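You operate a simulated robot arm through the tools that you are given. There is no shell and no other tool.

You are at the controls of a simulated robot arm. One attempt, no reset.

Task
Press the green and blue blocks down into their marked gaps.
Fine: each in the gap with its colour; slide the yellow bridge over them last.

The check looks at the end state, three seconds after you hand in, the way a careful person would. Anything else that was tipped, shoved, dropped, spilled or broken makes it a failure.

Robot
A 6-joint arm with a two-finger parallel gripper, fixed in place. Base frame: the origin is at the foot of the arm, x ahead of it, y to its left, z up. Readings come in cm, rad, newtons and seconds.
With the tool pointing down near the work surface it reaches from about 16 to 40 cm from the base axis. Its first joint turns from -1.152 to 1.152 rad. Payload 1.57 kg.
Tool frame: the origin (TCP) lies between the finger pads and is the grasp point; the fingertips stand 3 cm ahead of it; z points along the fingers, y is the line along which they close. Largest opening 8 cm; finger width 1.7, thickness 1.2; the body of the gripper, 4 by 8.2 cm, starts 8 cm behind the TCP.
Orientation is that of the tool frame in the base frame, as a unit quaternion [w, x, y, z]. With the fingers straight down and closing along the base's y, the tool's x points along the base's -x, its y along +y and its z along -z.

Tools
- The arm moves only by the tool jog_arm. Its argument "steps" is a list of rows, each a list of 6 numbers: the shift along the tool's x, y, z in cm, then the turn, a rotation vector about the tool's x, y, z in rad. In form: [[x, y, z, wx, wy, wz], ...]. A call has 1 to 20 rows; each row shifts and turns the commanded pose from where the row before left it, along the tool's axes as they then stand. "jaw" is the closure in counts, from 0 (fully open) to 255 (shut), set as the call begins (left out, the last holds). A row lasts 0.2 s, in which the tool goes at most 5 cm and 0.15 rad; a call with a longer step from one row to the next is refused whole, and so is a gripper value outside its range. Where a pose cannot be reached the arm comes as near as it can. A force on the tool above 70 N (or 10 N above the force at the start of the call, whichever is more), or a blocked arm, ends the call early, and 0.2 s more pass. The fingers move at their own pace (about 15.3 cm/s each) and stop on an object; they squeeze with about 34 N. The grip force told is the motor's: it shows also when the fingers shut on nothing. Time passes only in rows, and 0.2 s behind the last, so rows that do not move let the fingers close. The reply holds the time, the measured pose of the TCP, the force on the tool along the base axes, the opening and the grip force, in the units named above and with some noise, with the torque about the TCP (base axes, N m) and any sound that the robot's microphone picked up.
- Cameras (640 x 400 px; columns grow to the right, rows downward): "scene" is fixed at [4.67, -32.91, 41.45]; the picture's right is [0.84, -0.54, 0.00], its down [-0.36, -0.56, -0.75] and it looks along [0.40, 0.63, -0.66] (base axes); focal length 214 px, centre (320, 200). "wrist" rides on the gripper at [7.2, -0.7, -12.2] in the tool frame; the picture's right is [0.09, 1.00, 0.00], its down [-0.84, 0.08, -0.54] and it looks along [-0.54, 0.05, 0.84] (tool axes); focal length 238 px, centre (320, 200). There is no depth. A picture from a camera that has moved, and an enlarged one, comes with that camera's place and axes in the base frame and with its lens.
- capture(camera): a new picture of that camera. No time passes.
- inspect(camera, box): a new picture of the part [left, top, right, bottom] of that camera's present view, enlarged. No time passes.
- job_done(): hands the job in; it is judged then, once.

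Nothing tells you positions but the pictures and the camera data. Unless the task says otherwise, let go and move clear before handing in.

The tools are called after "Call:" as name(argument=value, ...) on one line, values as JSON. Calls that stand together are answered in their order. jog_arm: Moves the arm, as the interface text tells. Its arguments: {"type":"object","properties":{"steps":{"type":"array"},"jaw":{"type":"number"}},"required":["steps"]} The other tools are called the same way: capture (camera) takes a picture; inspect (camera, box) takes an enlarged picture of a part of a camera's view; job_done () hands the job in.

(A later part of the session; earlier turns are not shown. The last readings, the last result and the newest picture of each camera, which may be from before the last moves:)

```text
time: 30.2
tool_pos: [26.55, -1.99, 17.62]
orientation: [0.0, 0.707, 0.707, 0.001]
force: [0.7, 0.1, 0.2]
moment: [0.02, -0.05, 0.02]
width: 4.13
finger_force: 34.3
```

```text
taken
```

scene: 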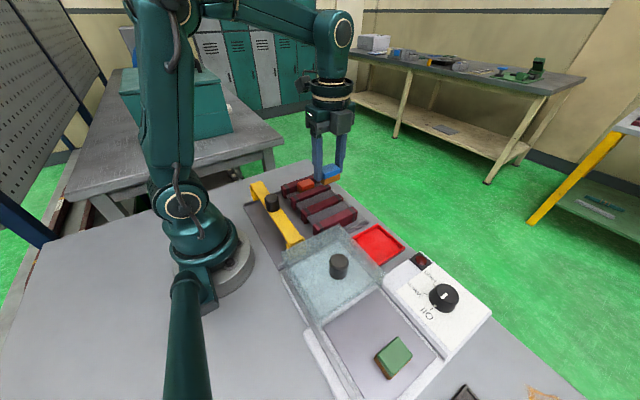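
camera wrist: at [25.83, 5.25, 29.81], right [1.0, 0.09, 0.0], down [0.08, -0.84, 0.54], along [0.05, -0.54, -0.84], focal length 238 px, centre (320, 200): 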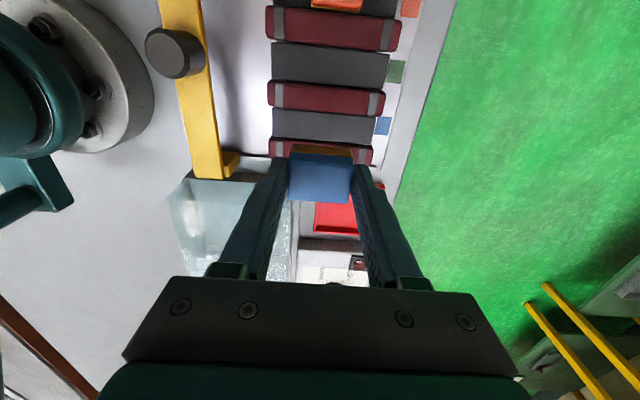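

Call:
inspect(camera="wrist", box=[250, 70, 420, 200])

Call:
inspect(camera="wrist", box=[240, 0, 440, 120])

Call:
inspect(camera="scene", box=[270, 150, 370, 235])

```text
3.08 times, centred on (335, 135) of wrist
camera zoom: at [25.83, 5.25, 29.81], right [1.0, 0.09, 0.0], down [0.08, -0.84, 0.54], along [0.05, -0.54, -0.84], focal length 733 px, centre (274, 400)
```

zoom: 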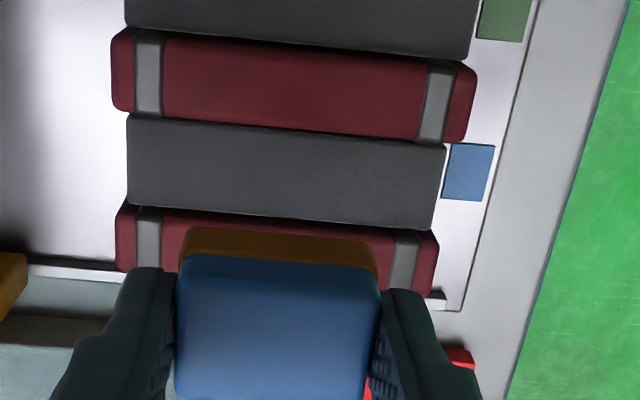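

```text
3.20 times, centred on (340, 60) of wrist
camera zoom: at [25.83, 5.25, 29.81], right [1.0, 0.09, 0.0], down [0.08, -0.84, 0.54], along [0.05, -0.54, -0.84], focal length 763 px, centre (256, 648)
```

zoom: 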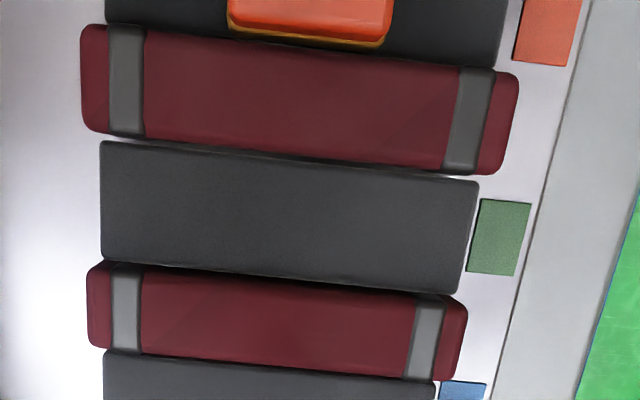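

```text
4.71 times, centred on (320, 192) of scene
camera zoom: at [4.67, -32.91, 41.45], right [0.84, -0.54, 0.0], down [-0.36, -0.56, -0.75], along [0.4, 0.63, -0.66], focal length 1009 px, centre (320, 235)
```

zoom: 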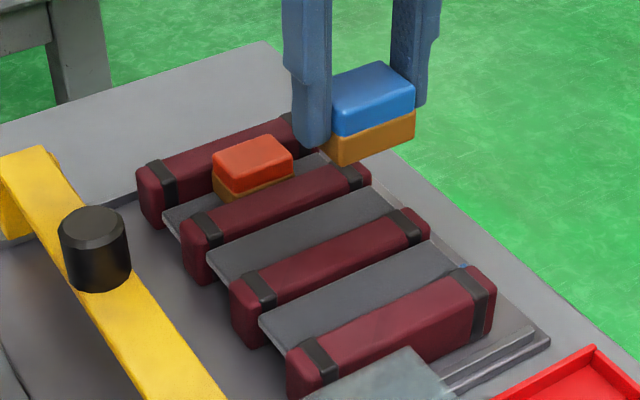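

Blue is held level over its gap. I measure the gap from y ≈ -3.75 to -0.3, centred near -2.03, and the orange block's x at about 26.7. I'll lower blue to just above the bars and check.

Call:
jog_arm(steps=[[-0.08, 0.15, 0.3, 0, 0, 0], [0, 0, 0.6, 0, 0, 0], [0, 0, 0.8, 0, 0, 0], [0, 0, 0.8, 0, 0, 0], [0, 0, 0.8, 0, 0, 0], [0, 0, 0.8, 0, 0, 0], [0, 0, 0.8, 0, 0, 0], [0, 0, 0.8, 0, 0, 0], [0, 0, 0.8, 0, 0, 0], [0, 0, 0.8, 0, 0, 0], [0, 0, 0.7, 0, 0, 0], [0, 0, 0.5, 0, 0, 0], [0, 0, 0.3, 0, 0, 0], [0, 0, 0, 0, 0, 0], [0, 0, 0, 0, 0, 0]])

Call:
capture(camera="wrist")

Call:
inspect(camera="scene", box=[270, 150, 370, 235])

Call:
inspect(camera="wrist", box=[250, 80, 400, 200])

```text
time: 33.4
tool_pos: [26.81, -1.99, 8.81]
orientation: [-0.001, 0.707, 0.708, 0.001]
force: [-0.5, -0.2, 0.2]
moment: [0.02, -0.03, 0.02]
width: 4.08
finger_force: 34.1
```

```text
taken
camera wrist: at [25.98, 5.24, 20.93], right [1.0, 0.09, 0.0], down [0.08, -0.84, 0.54], along [0.05, -0.54, -0.84], focal length 238 px, centre (320, 200)
```

wrist: 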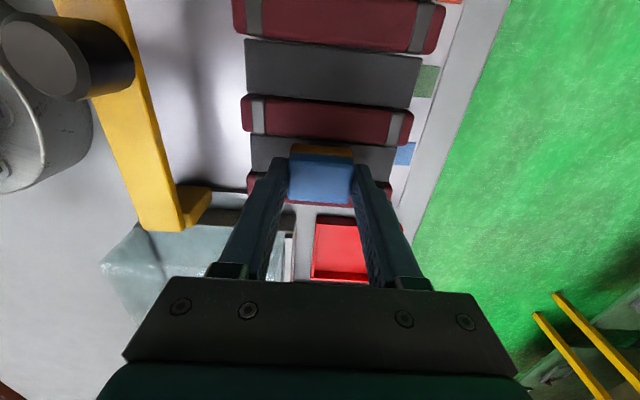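

```text
4.71 times, centred on (320, 192) of scene
camera zoom: at [4.67, -32.91, 41.45], right [0.84, -0.54, 0.0], down [-0.36, -0.56, -0.75], along [0.4, 0.63, -0.66], focal length 1009 px, centre (320, 235)
```

zoom: 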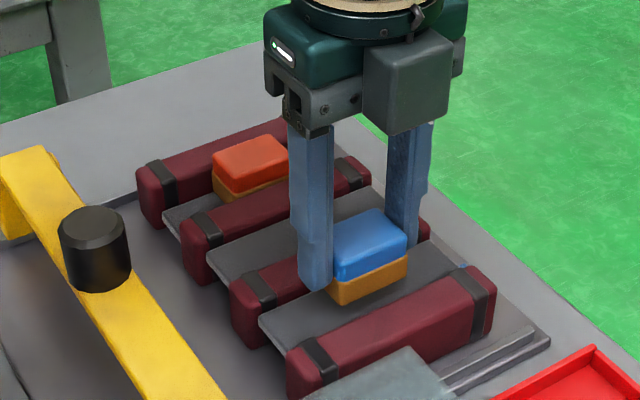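

```text
3.33 times, centred on (325, 140) of wrist
camera zoom: at [25.98, 5.24, 20.93], right [1.0, 0.09, 0.0], down [0.08, -0.84, 0.54], along [0.05, -0.54, -0.84], focal length 794 px, centre (303, 400)
```

zoom: 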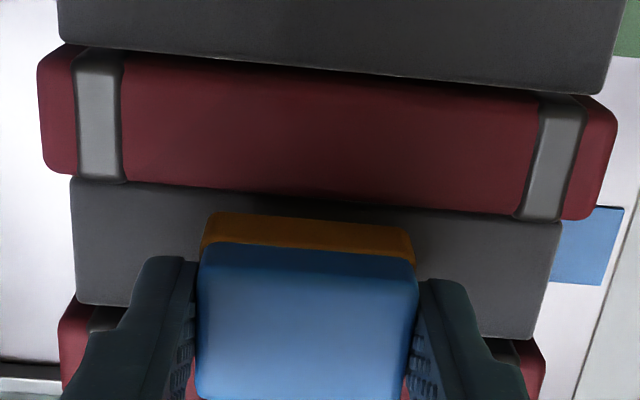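

Blue is lined up with the gap. A small trim of -0.09 in y, then a slow descent into it while watching the force.

Call:
jog_arm(steps=[[-0.09, 0, 0, 0, 0, 0], [0, 0, 0.25, 0, 0, 0], [0, 0, 0.25, 0, 0, 0], [0, 0, 0.25, 0, 0, 0], [0, 0, 0.25, 0, 0, 0], [0, 0, 0.2, 0, 0, 0], [0, 0, 0, 0, 0, 0]])

Call:
inspect(camera="scene", box=[270, 150, 370, 235])

Call:
inspect(camera="wrist", box=[250, 80, 400, 200])

```text
time: 35.0
tool_pos: [26.69, -2.03, 7.65]
orientation: [0.001, 0.707, 0.707, 0.001]
force: [0.0, 0.4, 0.6]
moment: [0.04, 0.03, -0.03]
width: 4.11
finger_force: 33.9
```

```text
4.71 times, centred on (320, 192) of scene
camera zoom: at [4.67, -32.91, 41.45], right [0.84, -0.54, 0.0], down [-0.36, -0.56, -0.75], along [0.4, 0.63, -0.66], focal length 1009 px, centre (320, 235)
```

zoom: 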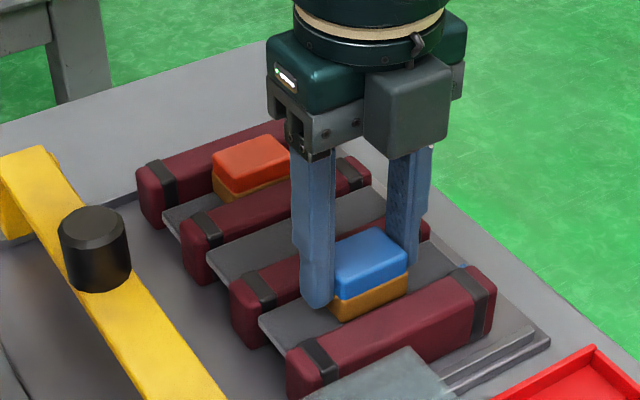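

```text
3.33 times, centred on (325, 140) of wrist
camera zoom: at [26.01, 5.15, 19.74], right [1.0, 0.09, 0.0], down [0.08, -0.84, 0.54], along [0.05, -0.54, -0.84], focal length 794 px, centre (303, 400)
```

zoom: 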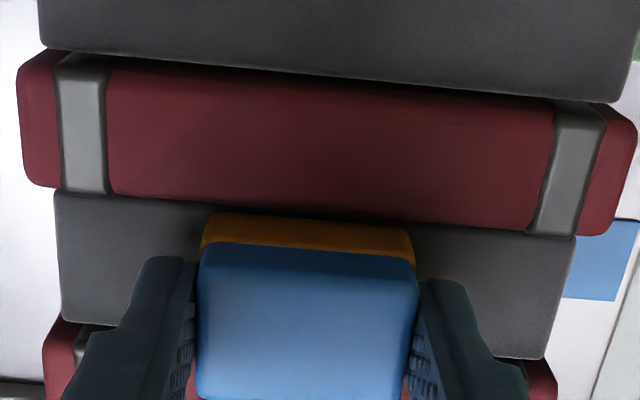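

Call:
jog_arm(steps=[[0, 0, 0.15, 0, 0, 0], [0, 0, 0.15, 0, 0, 0], [0, 0, 0.15, 0, 0, 0], [0, 0, 0, 0, 0, 0]])

Call:
inspect(camera="scene", box=[270, 150, 370, 235])

Call:
inspect(camera="wrist", box=[250, 80, 400, 200])

```text
time: 36.0
tool_pos: [26.78, -2.05, 7.21]
orientation: [0.0, 0.707, 0.708, 0.001]
force: [0.9, 0.4, 2.9]
moment: [-0.01, 0.01, 0.0]
width: 4.1
finger_force: 34.5
```

```text
4.71 times, centred on (320, 192) of scene
camera zoom: at [4.67, -32.91, 41.45], right [0.84, -0.54, 0.0], down [-0.36, -0.56, -0.75], along [0.4, 0.63, -0.66], focal length 1009 px, centre (320, 235)
```

zoom: 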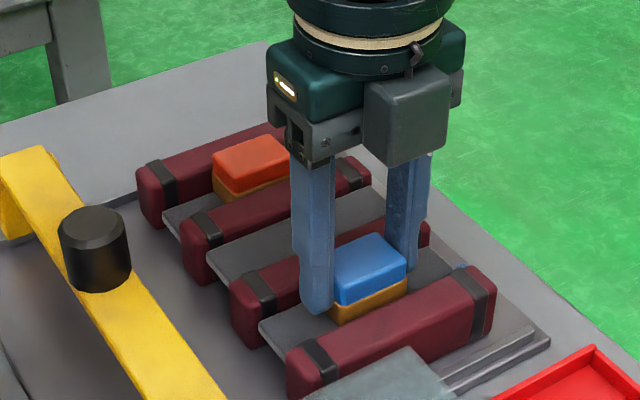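

```text
3.33 times, centred on (325, 140) of wrist
camera zoom: at [26.01, 5.17, 19.3], right [1.0, 0.09, 0.0], down [0.08, -0.84, 0.54], along [0.05, -0.54, -0.84], focal length 794 px, centre (303, 400)
```

zoom: 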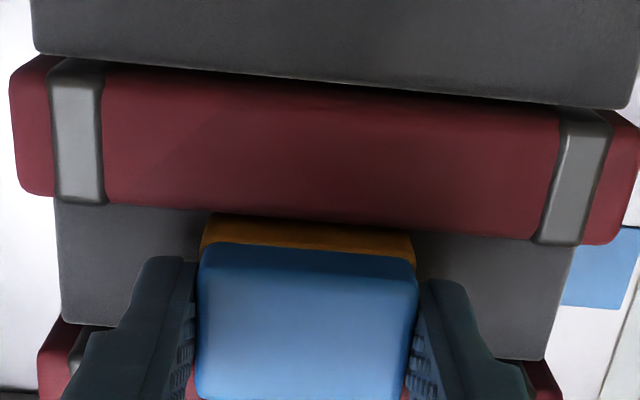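

Contact: about 3 N, and the plate is starting to yield with the block, so it's sprung. I'll keep pressing gently.

Call:
jog_arm(steps=[[0, 0, 0.15, 0, 0, 0], [0, 0, 0.15, 0, 0, 0], [0, 0, 0.15, 0, 0, 0], [0, 0, 0, 0, 0, 0]])

Call:
inspect(camera="scene", box=[270, 150, 370, 235])

Call:
inspect(camera="wrist", box=[250, 80, 400, 200])

```text
time: 37.0
tool_pos: [26.75, -2.12, 6.72]
orientation: [0.001, 0.707, 0.708, 0.002]
force: [0.4, 0.7, 1.7]
moment: [-0.01, -0.03, -0.02]
width: 4.08
finger_force: 34.0
```

```text
4.71 times, centred on (320, 192) of scene
camera zoom: at [4.67, -32.91, 41.45], right [0.84, -0.54, 0.0], down [-0.36, -0.56, -0.75], along [0.4, 0.63, -0.66], focal length 1009 px, centre (320, 235)
```

zoom: 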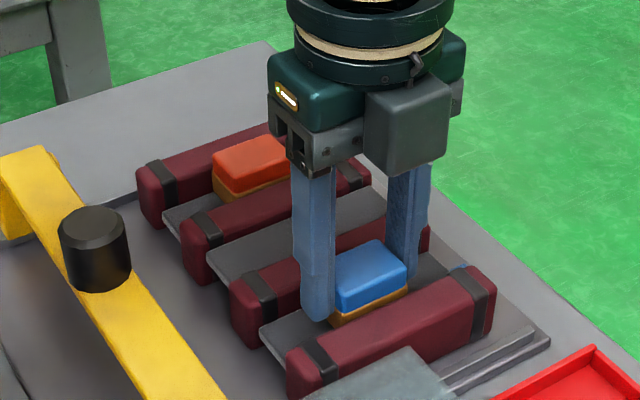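

```text
3.33 times, centred on (325, 140) of wrist
camera zoom: at [25.99, 5.08, 18.86], right [1.0, 0.09, 0.0], down [0.08, -0.84, 0.54], along [0.05, -0.54, -0.84], focal length 794 px, centre (303, 400)
```

zoom: 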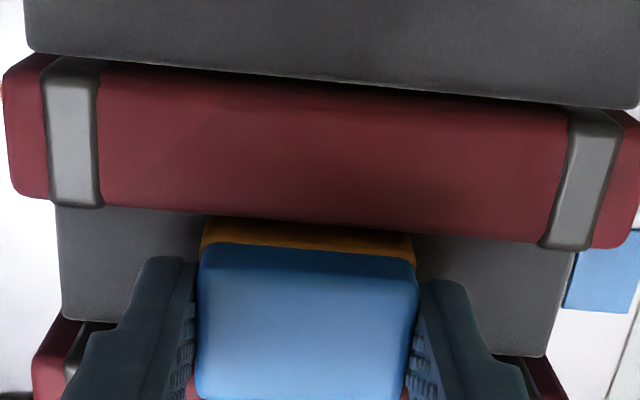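

Call:
jog_arm(steps=[[0.06, 0, 0.15, 0, 0, 0], [0, 0, 0.15, 0, 0, 0], [0, 0, 0.15, 0, 0, 0], [0, 0, 0, 0, 0, 0]])

Call:
inspect(camera="scene", box=[270, 150, 370, 235])

Call:
inspect(camera="wrist", box=[250, 80, 400, 200])

```text
time: 38.0
tool_pos: [26.85, -2.11, 6.42]
orientation: [-0.001, 0.706, 0.708, 0.002]
force: [-5.9, 0.3, 29.8]
moment: [0.0, 0.28, -0.01]
width: 4.09
finger_force: 33.4
```

```text
4.71 times, centred on (320, 192) of scene
camera zoom: at [4.66, -32.91, 41.45], right [0.84, -0.54, 0.0], down [-0.36, -0.56, -0.75], along [0.4, 0.63, -0.66], focal length 1009 px, centre (320, 235)
```

zoom: 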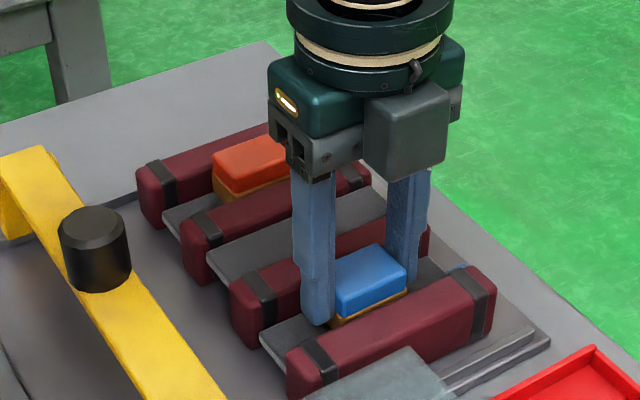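

```text
3.33 times, centred on (325, 140) of wrist
camera zoom: at [26.02, 5.14, 18.51], right [1.0, 0.09, 0.0], down [0.08, -0.84, 0.54], along [0.05, -0.54, -0.84], focal length 794 px, centre (303, 400)
```

zoom: 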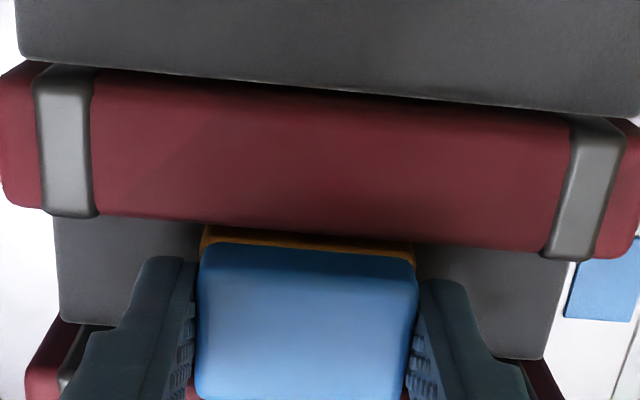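

A firm stop at about 30 N, with blue's top at roughly z = 5.5 to match the orange block. I'll ease the load and open the fingers to see whether it stays down.

Call:
jog_arm(steps=[[0, 0, -0.1, 0, 0, 0], [0, 0, 0, 0, 0, 0]])

Call:
jog_arm(steps=[[0, 0, 0, 0, 0, 0], [0, 0, 0, 0, 0, 0]], jaw=85)

Call:
inspect(camera="scene", box=[270, 150, 370, 235])

Call:
inspect(camera="wrist", box=[250, 80, 400, 200])

```text
time: 38.6
tool_pos: [26.82, -2.09, 6.43]
orientation: [0.0, 0.707, 0.707, 0.001]
force: [1.4, 2.2, 2.3]
moment: [0.05, -0.12, 0.02]
width: 4.07
finger_force: 33.8
```

```text
time: 39.2
tool_pos: [26.76, -2.13, 6.41]
orientation: [0.0, 0.707, 0.707, 0.0]
force: [-0.3, -0.7, -0.1]
moment: [0.02, 0.01, -0.03]
width: 5.35
finger_force: 0.0
```

```text
4.71 times, centred on (320, 192) of scene
camera zoom: at [4.67, -32.91, 41.45], right [0.84, -0.54, 0.0], down [-0.36, -0.56, -0.75], along [0.4, 0.63, -0.66], focal length 1009 px, centre (320, 235)
```

zoom: 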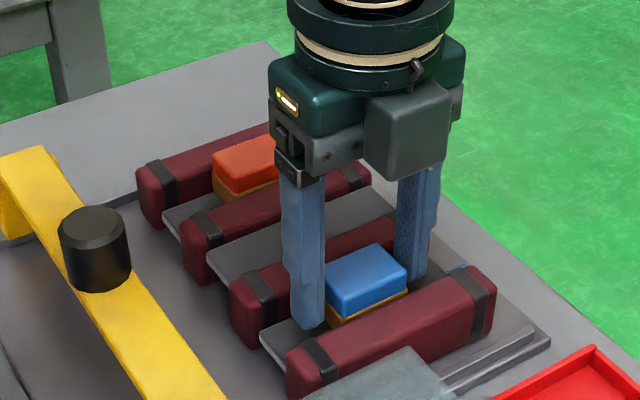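

```text
3.33 times, centred on (325, 140) of wrist
camera zoom: at [26.03, 5.09, 18.57], right [1.0, 0.09, 0.0], down [0.08, -0.84, 0.54], along [0.05, -0.54, -0.84], focal length 794 px, centre (303, 400)
```

zoom: 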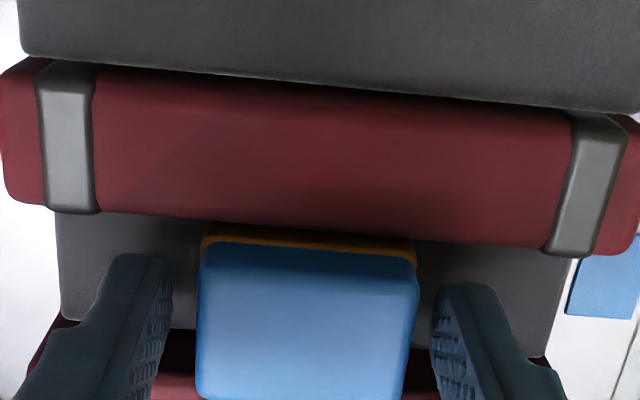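

Blue seems to stay down. I'll raise the open fingers slowly out of the gap and check again.

Call:
jog_arm(steps=[[0, 0, -0.3, 0, 0, 0], [0, 0, -0.5, 0, 0, 0], [0, 0, -1, 0, 0, 0], [0, 0, -1.5, 0, 0, 0], [0, 0, -2, 0, 0, 0], [0, 0, -2, 0, 0, 0], [0, 0, 0, 0, 0, 0]])

Call:
inspect(camera="scene", box=[270, 150, 370, 235])

Call:
capture(camera="wrist")

```text
time: 40.8
tool_pos: [26.85, -1.98, 13.97]
orientation: [0.0, 0.707, 0.708, 0.002]
force: [-0.2, -0.3, 0.5]
moment: [-0.03, 0.0, -0.02]
width: 5.3
finger_force: 0.0
```

```text
4.71 times, centred on (320, 192) of scene
camera zoom: at [4.67, -32.91, 41.45], right [0.84, -0.54, 0.0], down [-0.36, -0.56, -0.75], along [0.4, 0.63, -0.66], focal length 1009 px, centre (320, 235)
```

zoom: 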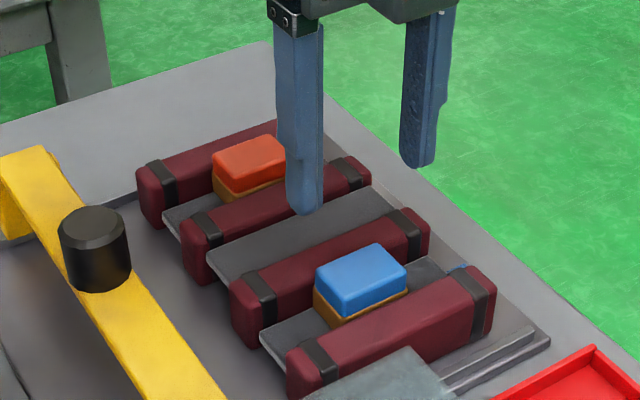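

```text
taken
camera wrist: at [26.02, 5.25, 26.11], right [1.0, 0.09, 0.0], down [0.08, -0.84, 0.54], along [0.05, -0.54, -0.84], focal length 238 px, centre (320, 200)
```

wrist: 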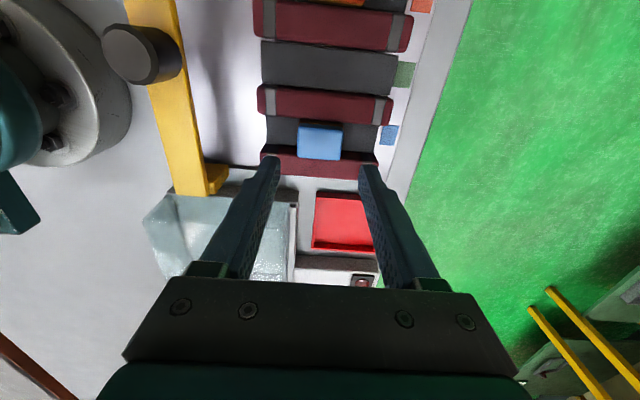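

Blue sits in its gap with the plate staying down, level with orange as far as I can see. Next I go back to the tray for the green block, at about (17.4, -31.75).

Call:
jog_arm(steps=[[0, 0, -2, 0, 0, 0], [0, 0, -2, 0, 0, 0], [-1.5, -0.45, 0, 0, 0, 0], [-3, -0.95, 0, 0, 0, 0], [-3, -0.95, 0, 0, 0, 0], [-3, -0.95, 0, 0, 0, 0], [-3, -0.95, 0, 0, 0, 0], [-3, -0.95, 0, 0, 0, 0], [-3, -0.95, 0, 0, 0, 0], [-3, -0.95, 0, 0, 0, 0], [-3, -0.95, 0, 0, 0, 0], [-3, -0.95, 0, 0, 0, 0], [-1.2, -0.4, 0, 0, 0, 0], [0, 0, 0, 0, 0, 0], [0, 0, 0, 0, 0, 0]], jaw=65)

Call:
capture(camera="wrist")

Call:
inspect(camera="scene", box=[270, 165, 370, 235])

```text
time: 44.0
tool_pos: [17.44, -31.43, 17.57]
orientation: [0.0, 0.706, 0.708, 0.0]
force: [0.1, 0.3, -0.1]
moment: [-0.01, 0.0, -0.02]
width: 5.94
finger_force: 0.0
```

```text
taken
camera wrist: at [16.67, -24.39, 29.71], right [1.0, 0.09, 0.0], down [0.08, -0.84, 0.54], along [0.05, -0.54, -0.84], focal length 238 px, centre (320, 200)
```

wrist: 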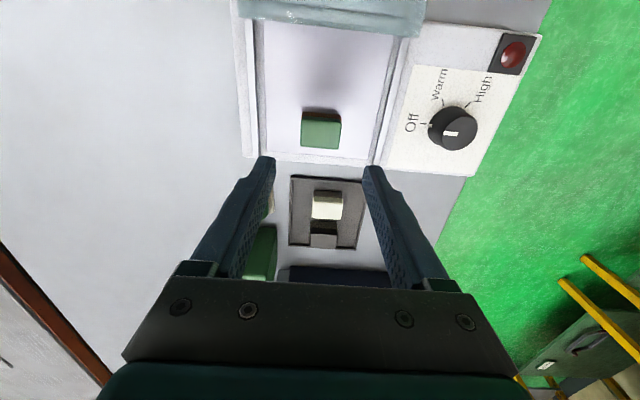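

```text
5.71 times, centred on (320, 200) of scene
camera zoom: at [4.67, -32.91, 41.45], right [0.84, -0.54, 0.0], down [-0.36, -0.56, -0.75], along [0.4, 0.63, -0.66], focal length 1226 px, centre (320, 200)
```

zoom: 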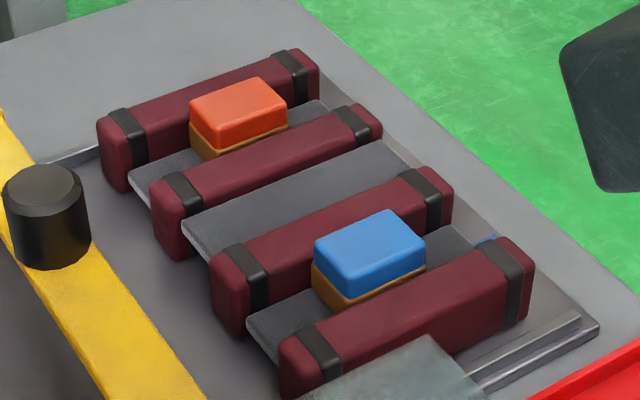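

Call:
inspect(camera="wrist", box=[230, 80, 410, 210])

Call:
jog_arm(steps=[[-0.13, 0, 2, 0, 0, 0], [0, 0, 2.6, 0, 0, 0], [0, 0, 2.4, 0, 0, 0], [0, 0, 0, 0, 0, 0], [0, 0, 0, 0, 0, 0]])

Call:
capture(camera="wrist")

Call:
inspect(camera="scene", box=[340, 280, 460, 400])

```text
3.08 times, centred on (320, 145) of wrist
camera zoom: at [16.67, -24.39, 29.71], right [1.0, 0.09, 0.0], down [0.08, -0.84, 0.54], along [0.05, -0.54, -0.84], focal length 733 px, centre (320, 369)
```

zoom: 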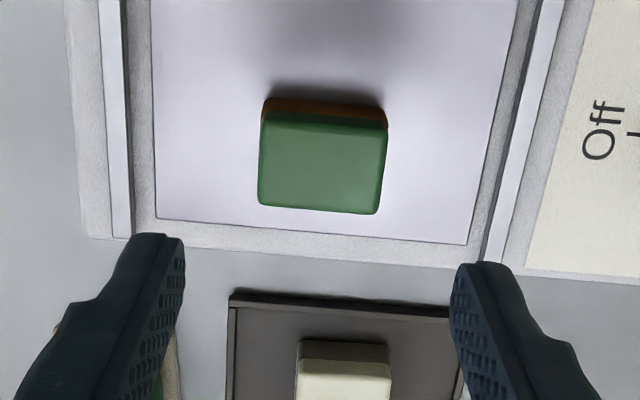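

```text
time: 45.2
tool_pos: [17.33, -31.68, 10.66]
orientation: [-0.001, 0.707, 0.707, 0.001]
force: [0.2, 0.6, -0.4]
moment: [-0.06, 0.01, 0.0]
width: 5.96
finger_force: 0.0
```

```text
taken
camera wrist: at [16.61, -24.58, 22.76], right [1.0, 0.09, 0.0], down [0.08, -0.84, 0.54], along [0.05, -0.54, -0.84], focal length 238 px, centre (320, 200)
```

wrist: 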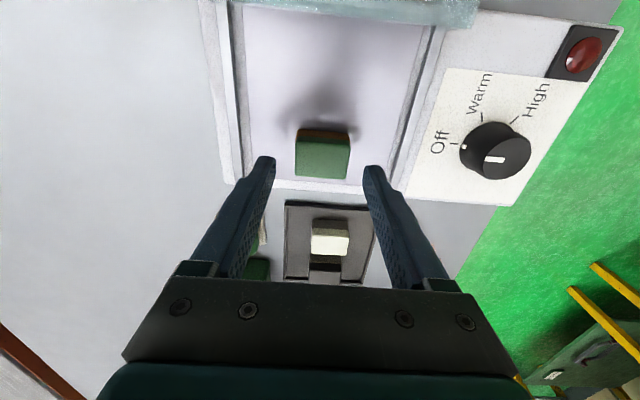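

```text
3.33 times, centred on (400, 340) of scene
camera zoom: at [4.67, -32.91, 41.45], right [0.84, -0.54, 0.0], down [-0.36, -0.56, -0.75], along [0.4, 0.63, -0.66], focal length 715 px, centre (53, -267)
```

zoom: 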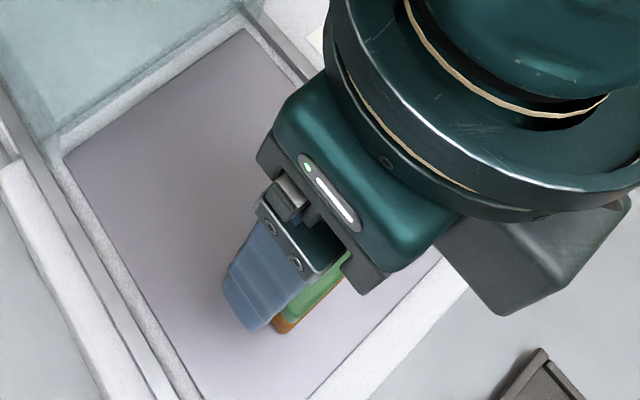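

Green is centred at about (17.4, -31.8) and the tool is within 0.1 cm. Descending and gripping it the same way as blue.

Call:
jog_arm(steps=[[0, 0.08, 1.1, 0, 0, 0], [0, 0, 1.1, 0, 0, 0], [0, 0, 1.05, 0, 0, 0], [0, 0, 0, 0, 0, 0], [0, 0, 0, 0, 0, 0]])

Call:
inspect(camera="wrist", box=[240, 100, 420, 220])

Call:
inspect(camera="scene", box=[340, 280, 460, 400])

```text
time: 46.4
tool_pos: [17.65, -31.79, 7.47]
orientation: [0.0, 0.706, 0.708, 0.001]
force: [0.0, -0.6, 0.1]
moment: [0.0, 0.02, -0.03]
width: 5.94
finger_force: 0.1
```

```text
3.33 times, centred on (330, 160) of wrist
camera zoom: at [16.86, -24.59, 19.6], right [1.0, 0.09, 0.0], down [0.08, -0.84, 0.54], along [0.05, -0.54, -0.84], focal length 794 px, centre (287, 333)
```

zoom: 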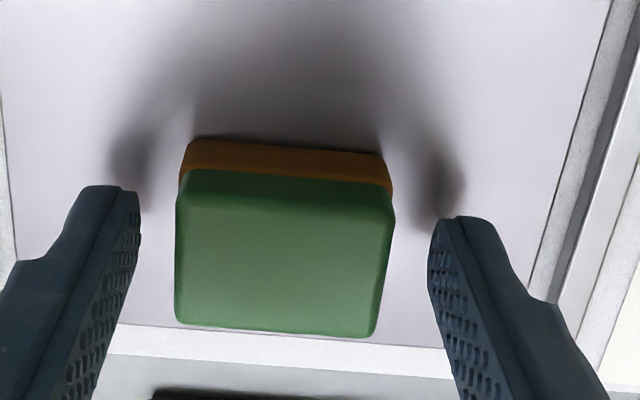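

```text
3.33 times, centred on (400, 340) of scene
camera zoom: at [4.67, -32.91, 41.45], right [0.84, -0.54, 0.0], down [-0.36, -0.56, -0.75], along [0.4, 0.63, -0.66], focal length 715 px, centre (53, -267)
```

zoom: 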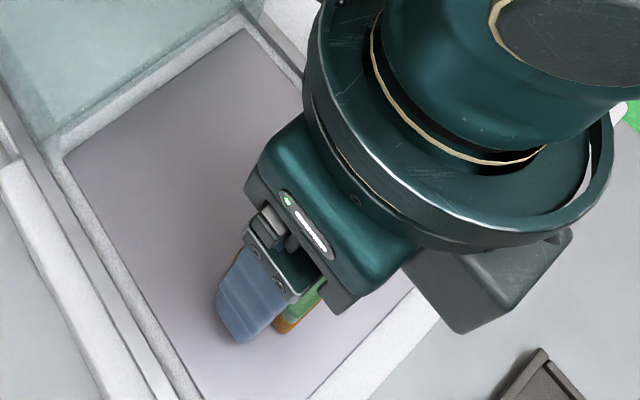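

The tool needs about -0.15 in x, +0.1 in y and 0.2 lower. Trimming, then closing.

Call:
jog_arm(steps=[[0.1, -0.15, 0.17, 0, 0, 0], [0, 0, 0, 0, 0, 0], [0, 0, 0, 0, 0, 0]])

Call:
jog_arm(steps=[[0, 0, 0, 0, 0, 0], [0, 0, 0, 0, 0, 0], [0, 0, 0, 0, 0, 0], [0, 0, 0, 0, 0, 0]], jaw=255)

Call:
inspect(camera="wrist", box=[240, 100, 420, 220])

```text
time: 47.2
tool_pos: [17.3, -31.66, 7.35]
orientation: [0.0, 0.706, 0.708, 0.001]
force: [0.5, -0.3, 0.0]
moment: [0.0, 0.02, 0.0]
width: 5.97
finger_force: 0.0
```

```text
time: 48.2
tool_pos: [17.55, -31.66, 7.37]
orientation: [0.0, 0.706, 0.708, 0.001]
force: [-0.3, 0.2, 0.4]
moment: [0.01, 0.0, 0.01]
width: 4.11
finger_force: 34.2
```

```text
3.33 times, centred on (330, 160) of wrist
camera zoom: at [16.64, -24.49, 19.46], right [1.0, 0.09, 0.0], down [0.08, -0.84, 0.54], along [0.05, -0.54, -0.84], focal length 794 px, centre (287, 333)
```

zoom: 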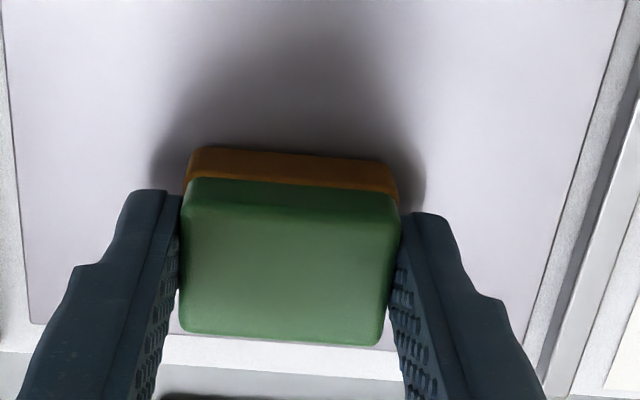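

Green is gripped at 4.1 cm, centred in the fingers. Lifting slowly this time.

Call:
jog_arm(steps=[[0, 0, -0.15, 0, 0, 0], [0, 0, -0.15, 0, 0, 0], [0, 0, -0.2, 0, 0, 0], [0, 0, -0.25, 0, 0, 0], [0, 0, -0.25, 0, 0, 0], [0, 0, -0.25, 0, 0, 0], [0, 0, -0.2, 0, 0, 0], [0, 0, 0, 0, 0, 0]])

Call:
inspect(camera="wrist", box=[240, 100, 420, 220])

```text
time: 50.0
tool_pos: [17.4, -31.67, 8.86]
orientation: [-0.001, 0.706, 0.708, 0.0]
force: [0.1, 0.1, -0.4]
moment: [0.03, 0.02, 0.0]
width: 4.11
finger_force: 33.7
```

```text
3.33 times, centred on (330, 160) of wrist
camera zoom: at [16.6, -24.52, 20.87], right [1.0, 0.09, 0.0], down [0.08, -0.84, 0.54], along [0.05, -0.54, -0.84], focal length 794 px, centre (287, 333)
```

zoom: 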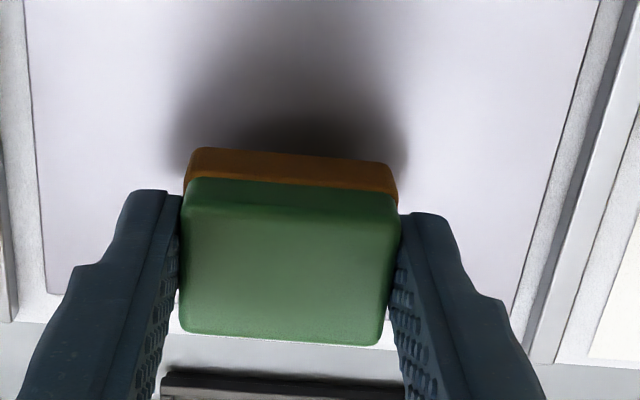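

Call:
jog_arm(steps=[[0, 0, -0.3, 0, 0, 0], [0, 0, -0.4, 0, 0, 0], [0, 0, -0.5, 0, 0, 0], [0, 0, -0.6, 0, 0, 0], [0, 0, -0.6, 0, 0, 0], [0, 0, -0.6, 0, 0, 0], [0, 0, -0.6, 0, 0, 0], [0, 0, -0.6, 0, 0, 0], [0, 0, -0.6, 0, 0, 0], [0, 0, -0.6, 0, 0, 0], [0, 0, -0.6, 0, 0, 0], [0, 0, -0.6, 0, 0, 0], [0, 0, -0.6, 0, 0, 0], [0, 0, -0.6, 0, 0, 0], [0, 0, -0.5, 0, 0, 0], [0, 0, -0.3, 0, 0, 0], [0, 0, 0, 0, 0, 0]])

Call:
inspect(camera="wrist", box=[240, 100, 420, 220])

```text
time: 53.6
tool_pos: [17.38, -31.69, 17.39]
orientation: [-0.001, 0.707, 0.707, 0.001]
force: [-0.7, -0.4, -1.3]
moment: [-0.01, 0.03, 0.02]
width: 4.13
finger_force: 34.0
```

```text
3.33 times, centred on (330, 160) of wrist
camera zoom: at [16.65, -24.53, 29.48], right [1.0, 0.09, 0.0], down [0.08, -0.84, 0.54], along [0.05, -0.54, -0.84], focal length 794 px, centre (287, 333)
```

zoom: 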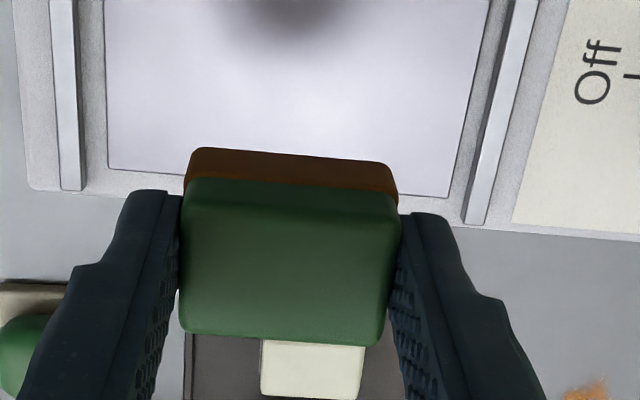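

Held well. Carrying green slowly over to above the green gap at about (26.7, 3.7).

Call:
jog_arm(steps=[[0.29, 0.077, 0, 0, 0, 0], [0.581, 0.153, 0, 0, 0, 0], [0.871, 0.23, 0, 0, 0, 0], [1.065, 0.281, 0, 0, 0, 0], [1.065, 0.281, 0, 0, 0, 0], [1.065, 0.281, 0, 0, 0, 0], [1.065, 0.281, 0, 0, 0, 0], [1.065, 0.281, 0, 0, 0, 0], [1.065, 0.281, 0, 0, 0, 0], [1.065, 0.281, 0, 0, 0, 0], [1.065, 0.281, 0, 0, 0, 0], [1.065, 0.281, 0, 0, 0, 0], [1.065, 0.281, 0, 0, 0, 0], [1.065, 0.281, 0, 0, 0, 0], [1.065, 0.281, 0, 0, 0, 0], [1.065, 0.281, 0, 0, 0, 0], [1.065, 0.281, 0, 0, 0, 0], [1.065, 0.281, 0, 0, 0, 0], [0.678, 0.179, 0, 0, 0, 0], [0.387, 0.102, 0, 0, 0, 0]])

Call:
jog_arm(steps=[[0.29, 0.077, 0, 0, 0, 0], [0.581, 0.153, 0, 0, 0, 0], [0.871, 0.23, 0, 0, 0, 0], [1.065, 0.281, 0, 0, 0, 0], [1.065, 0.281, 0, 0, 0, 0], [1.065, 0.281, 0, 0, 0, 0], [1.065, 0.281, 0, 0, 0, 0], [1.065, 0.281, 0, 0, 0, 0], [1.065, 0.281, 0, 0, 0, 0], [1.065, 0.281, 0, 0, 0, 0], [1.065, 0.281, 0, 0, 0, 0], [1.065, 0.281, 0, 0, 0, 0], [1.065, 0.281, 0, 0, 0, 0], [1.065, 0.281, 0, 0, 0, 0], [1.065, 0.281, 0, 0, 0, 0], [1.065, 0.281, 0, 0, 0, 0], [0.678, 0.179, 0, 0, 0, 0], [0.387, 0.102, 0, 0, 0, 0], [0, 0, 0, 0, 0, 0], [0, 0, 0, 0, 0, 0]])

Call:
capture(camera="wrist")

Call:
inspect(camera="wrist", box=[250, 80, 420, 200])

Call:
inspect(camera="scene", box=[270, 150, 370, 235])

```text
time: 57.8
tool_pos: [22.34, -12.92, 17.59]
orientation: [-0.001, 0.707, 0.707, 0.001]
force: [0.1, 0.2, -0.4]
moment: [0.06, -0.02, -0.01]
width: 4.12
finger_force: 34.0
```

```text
time: 62.0
tool_pos: [26.57, 3.38, 17.5]
orientation: [0.0, 0.706, 0.708, 0.002]
force: [0.2, -0.2, -0.6]
moment: [0.01, 0.02, 0.02]
width: 4.11
finger_force: 33.9
```

```text
taken
camera wrist: at [25.89, 10.66, 29.55], right [1.0, 0.09, 0.0], down [0.08, -0.84, 0.54], along [0.05, -0.54, -0.84], focal length 238 px, centre (320, 200)
```

wrist: 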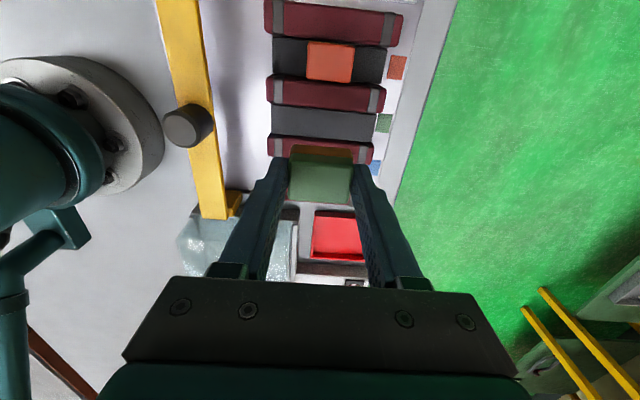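

```text
3.33 times, centred on (335, 140) of wrist
camera zoom: at [25.89, 10.66, 29.55], right [1.0, 0.09, 0.0], down [0.08, -0.84, 0.54], along [0.05, -0.54, -0.84], focal length 794 px, centre (270, 400)
```

zoom: 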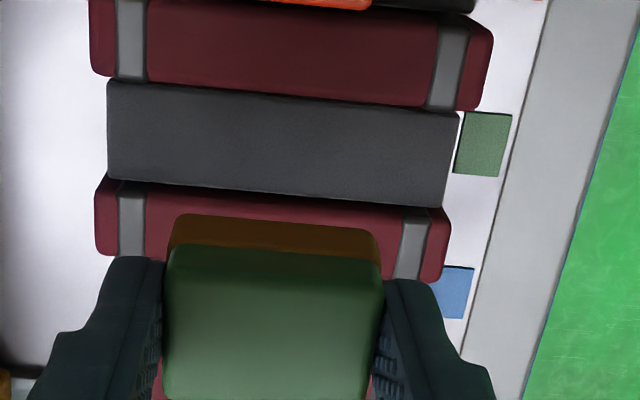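

```text
4.71 times, centred on (320, 192) of scene
camera zoom: at [4.67, -32.91, 41.45], right [0.84, -0.54, 0.0], down [-0.36, -0.56, -0.75], along [0.4, 0.63, -0.66], focal length 1009 px, centre (320, 235)
```

zoom: 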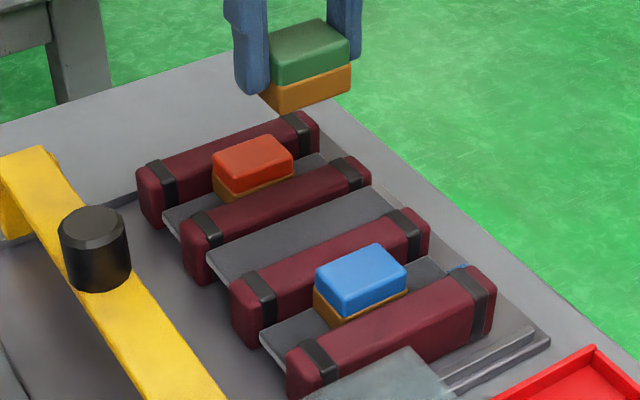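

Green hangs level above its gap, with the tool about 0.3 cm short in y. I'll correct to y ≈ 3.75 and lower to just above the bars.

Call:
jog_arm(steps=[[0.15, 0.07, 0, 0, 0, 0], [0.14, 0.06, 0.3, 0, 0, 0], [0, 0, 0.6, 0, 0, 0], [0, 0, 0.8, 0, 0, 0], [0, 0, 0.8, 0, 0, 0], [0, 0, 0.8, 0, 0, 0], [0, 0, 0.8, 0, 0, 0], [0, 0, 0.8, 0, 0, 0], [0, 0, 0.8, 0, 0, 0], [0, 0, 0.8, 0, 0, 0], [0, 0, 0.8, 0, 0, 0], [0, 0, 0.6, 0, 0, 0], [0, 0, 0.4, 0, 0, 0], [0, 0, 0.2, 0, 0, 0], [0, 0, 0, 0, 0, 0], [0, 0, 0, 0, 0, 0]])

Call:
inspect(camera="wrist", box=[250, 80, 400, 200])

Call:
inspect(camera="scene", box=[270, 150, 370, 235])

```text
time: 65.4
tool_pos: [26.74, 3.86, 8.87]
orientation: [0.0, 0.706, 0.708, 0.001]
force: [-0.8, 0.3, -1.6]
moment: [0.02, -0.03, 0.01]
width: 4.1
finger_force: 34.0
```

```text
3.33 times, centred on (325, 140) of wrist
camera zoom: at [25.96, 11.06, 20.98], right [1.0, 0.09, 0.0], down [0.08, -0.84, 0.54], along [0.05, -0.54, -0.84], focal length 794 px, centre (303, 400)
```

zoom: 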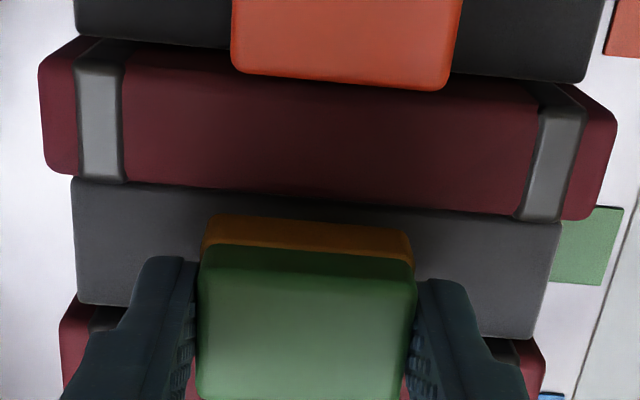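

```text
4.71 times, centred on (320, 192) of scene
camera zoom: at [4.67, -32.91, 41.45], right [0.84, -0.54, 0.0], down [-0.36, -0.56, -0.75], along [0.4, 0.63, -0.66], focal length 1009 px, centre (320, 235)
```

zoom: 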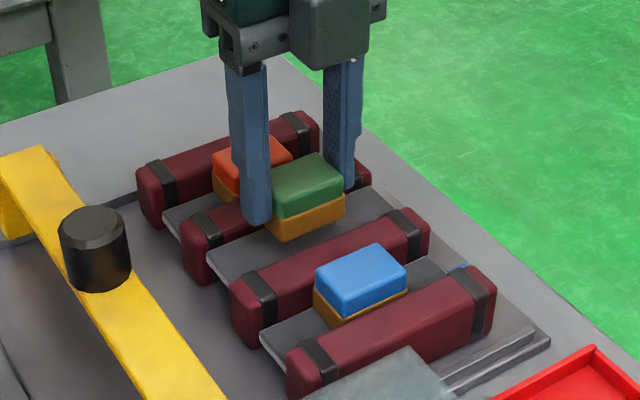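

The view matches the one I had for blue at this stage. Same -0.09 trim, then a slow descent to contact.

Call:
jog_arm(steps=[[-0.09, 0, 0, 0, 0, 0], [0, 0, 0.25, 0, 0, 0], [0, 0, 0.25, 0, 0, 0], [0, 0, 0.25, 0, 0, 0], [0, 0, 0.25, 0, 0, 0], [0, 0, 0.25, 0, 0, 0], [0, 0, 0.2, 0, 0, 0], [0, 0, 0.15, 0, 0, 0], [0, 0, 0, 0, 0, 0]])

Call:
inspect(camera="wrist", box=[250, 80, 400, 200])

Call:
inspect(camera="scene", box=[270, 150, 370, 235])

```text
time: 67.4
tool_pos: [26.62, 3.76, 7.26]
orientation: [-0.001, 0.706, 0.708, 0.0]
force: [2.0, 0.1, 2.6]
moment: [0.03, -0.04, 0.01]
width: 4.07
finger_force: 34.1
```

```text
3.33 times, centred on (325, 140) of wrist
camera zoom: at [26.0, 10.91, 19.33], right [1.0, 0.09, 0.0], down [0.08, -0.84, 0.54], along [0.05, -0.54, -0.84], focal length 794 px, centre (303, 400)
```

zoom: 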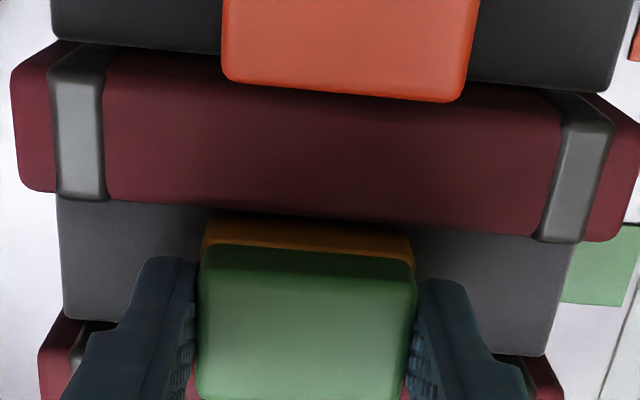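

```text
4.71 times, centred on (320, 192) of scene
camera zoom: at [4.67, -32.91, 41.45], right [0.84, -0.54, 0.0], down [-0.36, -0.56, -0.75], along [0.4, 0.63, -0.66], focal length 1009 px, centre (320, 235)
```

zoom: 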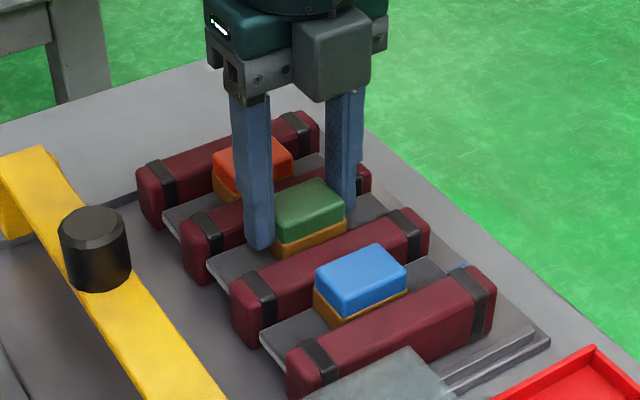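

Contact at about 2.6 N, as with blue. Pressing on in small steps.

Call:
jog_arm(steps=[[0.03, 0, 0.15, 0, 0, 0], [0, 0, 0.15, 0, 0, 0], [0, 0, 0.15, 0, 0, 0], [0, 0, 0.15, 0, 0, 0], [0, 0, 0, 0, 0, 0]])

Call:
jog_arm(steps=[[0, 0, 0.12, 0, 0, 0], [0, 0, 0.12, 0, 0, 0], [0, 0, 0, 0, 0, 0]])

Call:
inspect(camera="wrist", box=[250, 80, 400, 200])

Call:
inspect(camera="scene", box=[270, 150, 370, 235])

```text
time: 68.6
tool_pos: [26.71, 3.69, 6.66]
orientation: [0.0, 0.707, 0.707, 0.001]
force: [1.5, -0.4, 2.7]
moment: [0.0, -0.02, 0.02]
width: 4.1
finger_force: 34.2
```

```text
time: 69.4
tool_pos: [26.75, 3.67, 6.45]
orientation: [-0.001, 0.706, 0.708, 0.001]
force: [-7.3, -0.1, 29.4]
moment: [-0.05, 0.27, 0.03]
width: 4.1
finger_force: 34.1
```

```text
3.33 times, centred on (325, 140) of wrist
camera zoom: at [25.97, 10.93, 18.61], right [1.0, 0.09, 0.0], down [0.08, -0.84, 0.54], along [0.05, -0.54, -0.84], focal length 794 px, centre (303, 400)
```

zoom: 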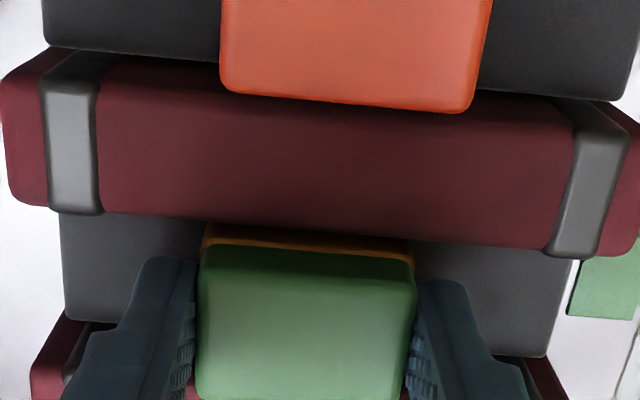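

```text
4.71 times, centred on (320, 192) of scene
camera zoom: at [4.66, -32.91, 41.45], right [0.84, -0.54, 0.0], down [-0.36, -0.56, -0.75], along [0.4, 0.63, -0.66], focal length 1009 px, centre (320, 235)
```

zoom: 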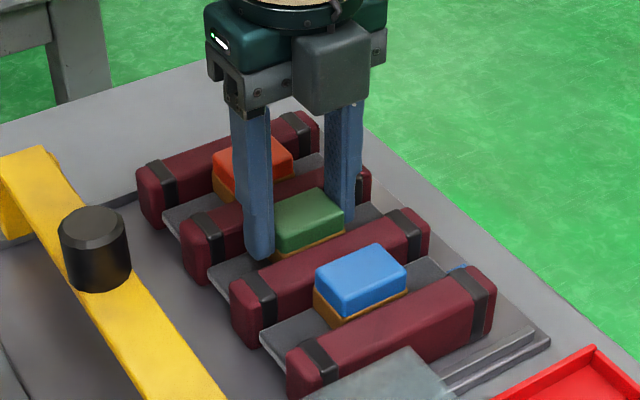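

Firm stop again at about 29 N. Easing off the load, opening gently and rising straight up.

Call:
jog_arm(steps=[[0, 0, -0.1, 0, 0, 0], [0, 0, 0, 0, 0, 0]])

Call:
jog_arm(steps=[[0, 0, 0, 0, 0, 0], [0, 0, 0, 0, 0, 0]], jaw=85)

Call:
jog_arm(steps=[[0, 0, -0.3, 0, 0, 0], [0, 0, -0.5, 0, 0, 0], [0, 0, -1, 0, 0, 0], [0, 0, -1.5, 0, 0, 0], [0, 0, -2, 0, 0, 0], [0, 0, -2, 0, 0, 0], [0, 0, -2, 0, 0, 0], [0, 0, 0, 0, 0, 0]])

Call:
capture(camera="wrist")

Call:
inspect(camera="scene", box=[240, 150, 370, 250])

```text
time: 70.0
tool_pos: [26.69, 3.69, 6.54]
orientation: [-0.001, 0.706, 0.708, 0.001]
force: [-1.2, -3.6, 5.9]
moment: [-0.1, 0.06, 0.02]
width: 4.11
finger_force: 34.2
```

```text
time: 70.6
tool_pos: [26.78, 3.82, 6.66]
orientation: [0.0, 0.706, 0.708, 0.001]
force: [0.0, -0.5, 1.1]
moment: [0.04, 0.04, -0.03]
width: 5.32
finger_force: 0.2
```

```text
time: 72.4
tool_pos: [26.94, 3.78, 15.92]
orientation: [0.0, 0.706, 0.708, 0.001]
force: [0.9, 0.2, 0.2]
moment: [0.05, 0.02, 0.02]
width: 5.34
finger_force: 0.1
```

```text
taken
camera wrist: at [26.04, 10.89, 28.15], right [1.0, 0.09, 0.0], down [0.08, -0.84, 0.54], along [0.05, -0.54, -0.84], focal length 238 px, centre (320, 200)
```

wrist: 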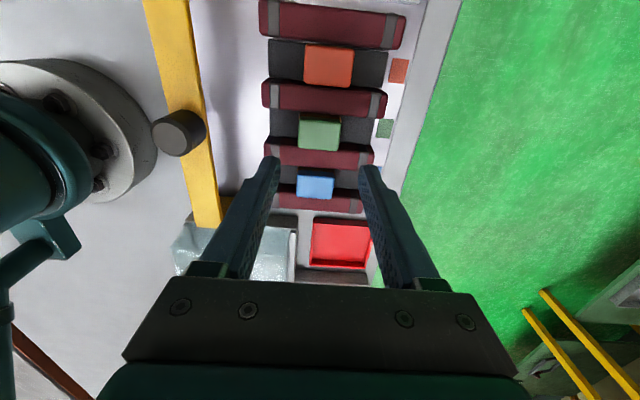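

```text
4.00 times, centred on (305, 200) of scene
camera zoom: at [4.67, -32.91, 41.45], right [0.84, -0.54, 0.0], down [-0.36, -0.56, -0.75], along [0.4, 0.63, -0.66], focal length 858 px, centre (380, 200)
```

zoom: 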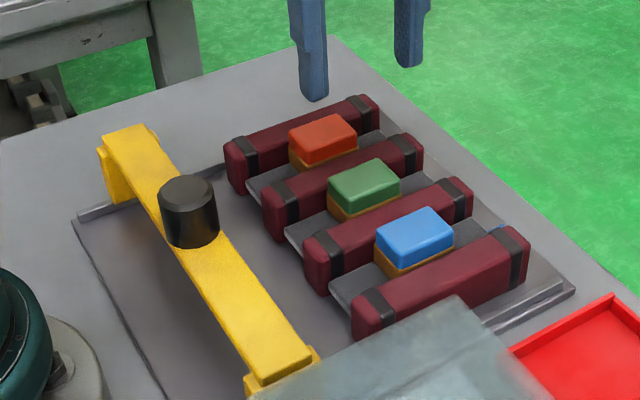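

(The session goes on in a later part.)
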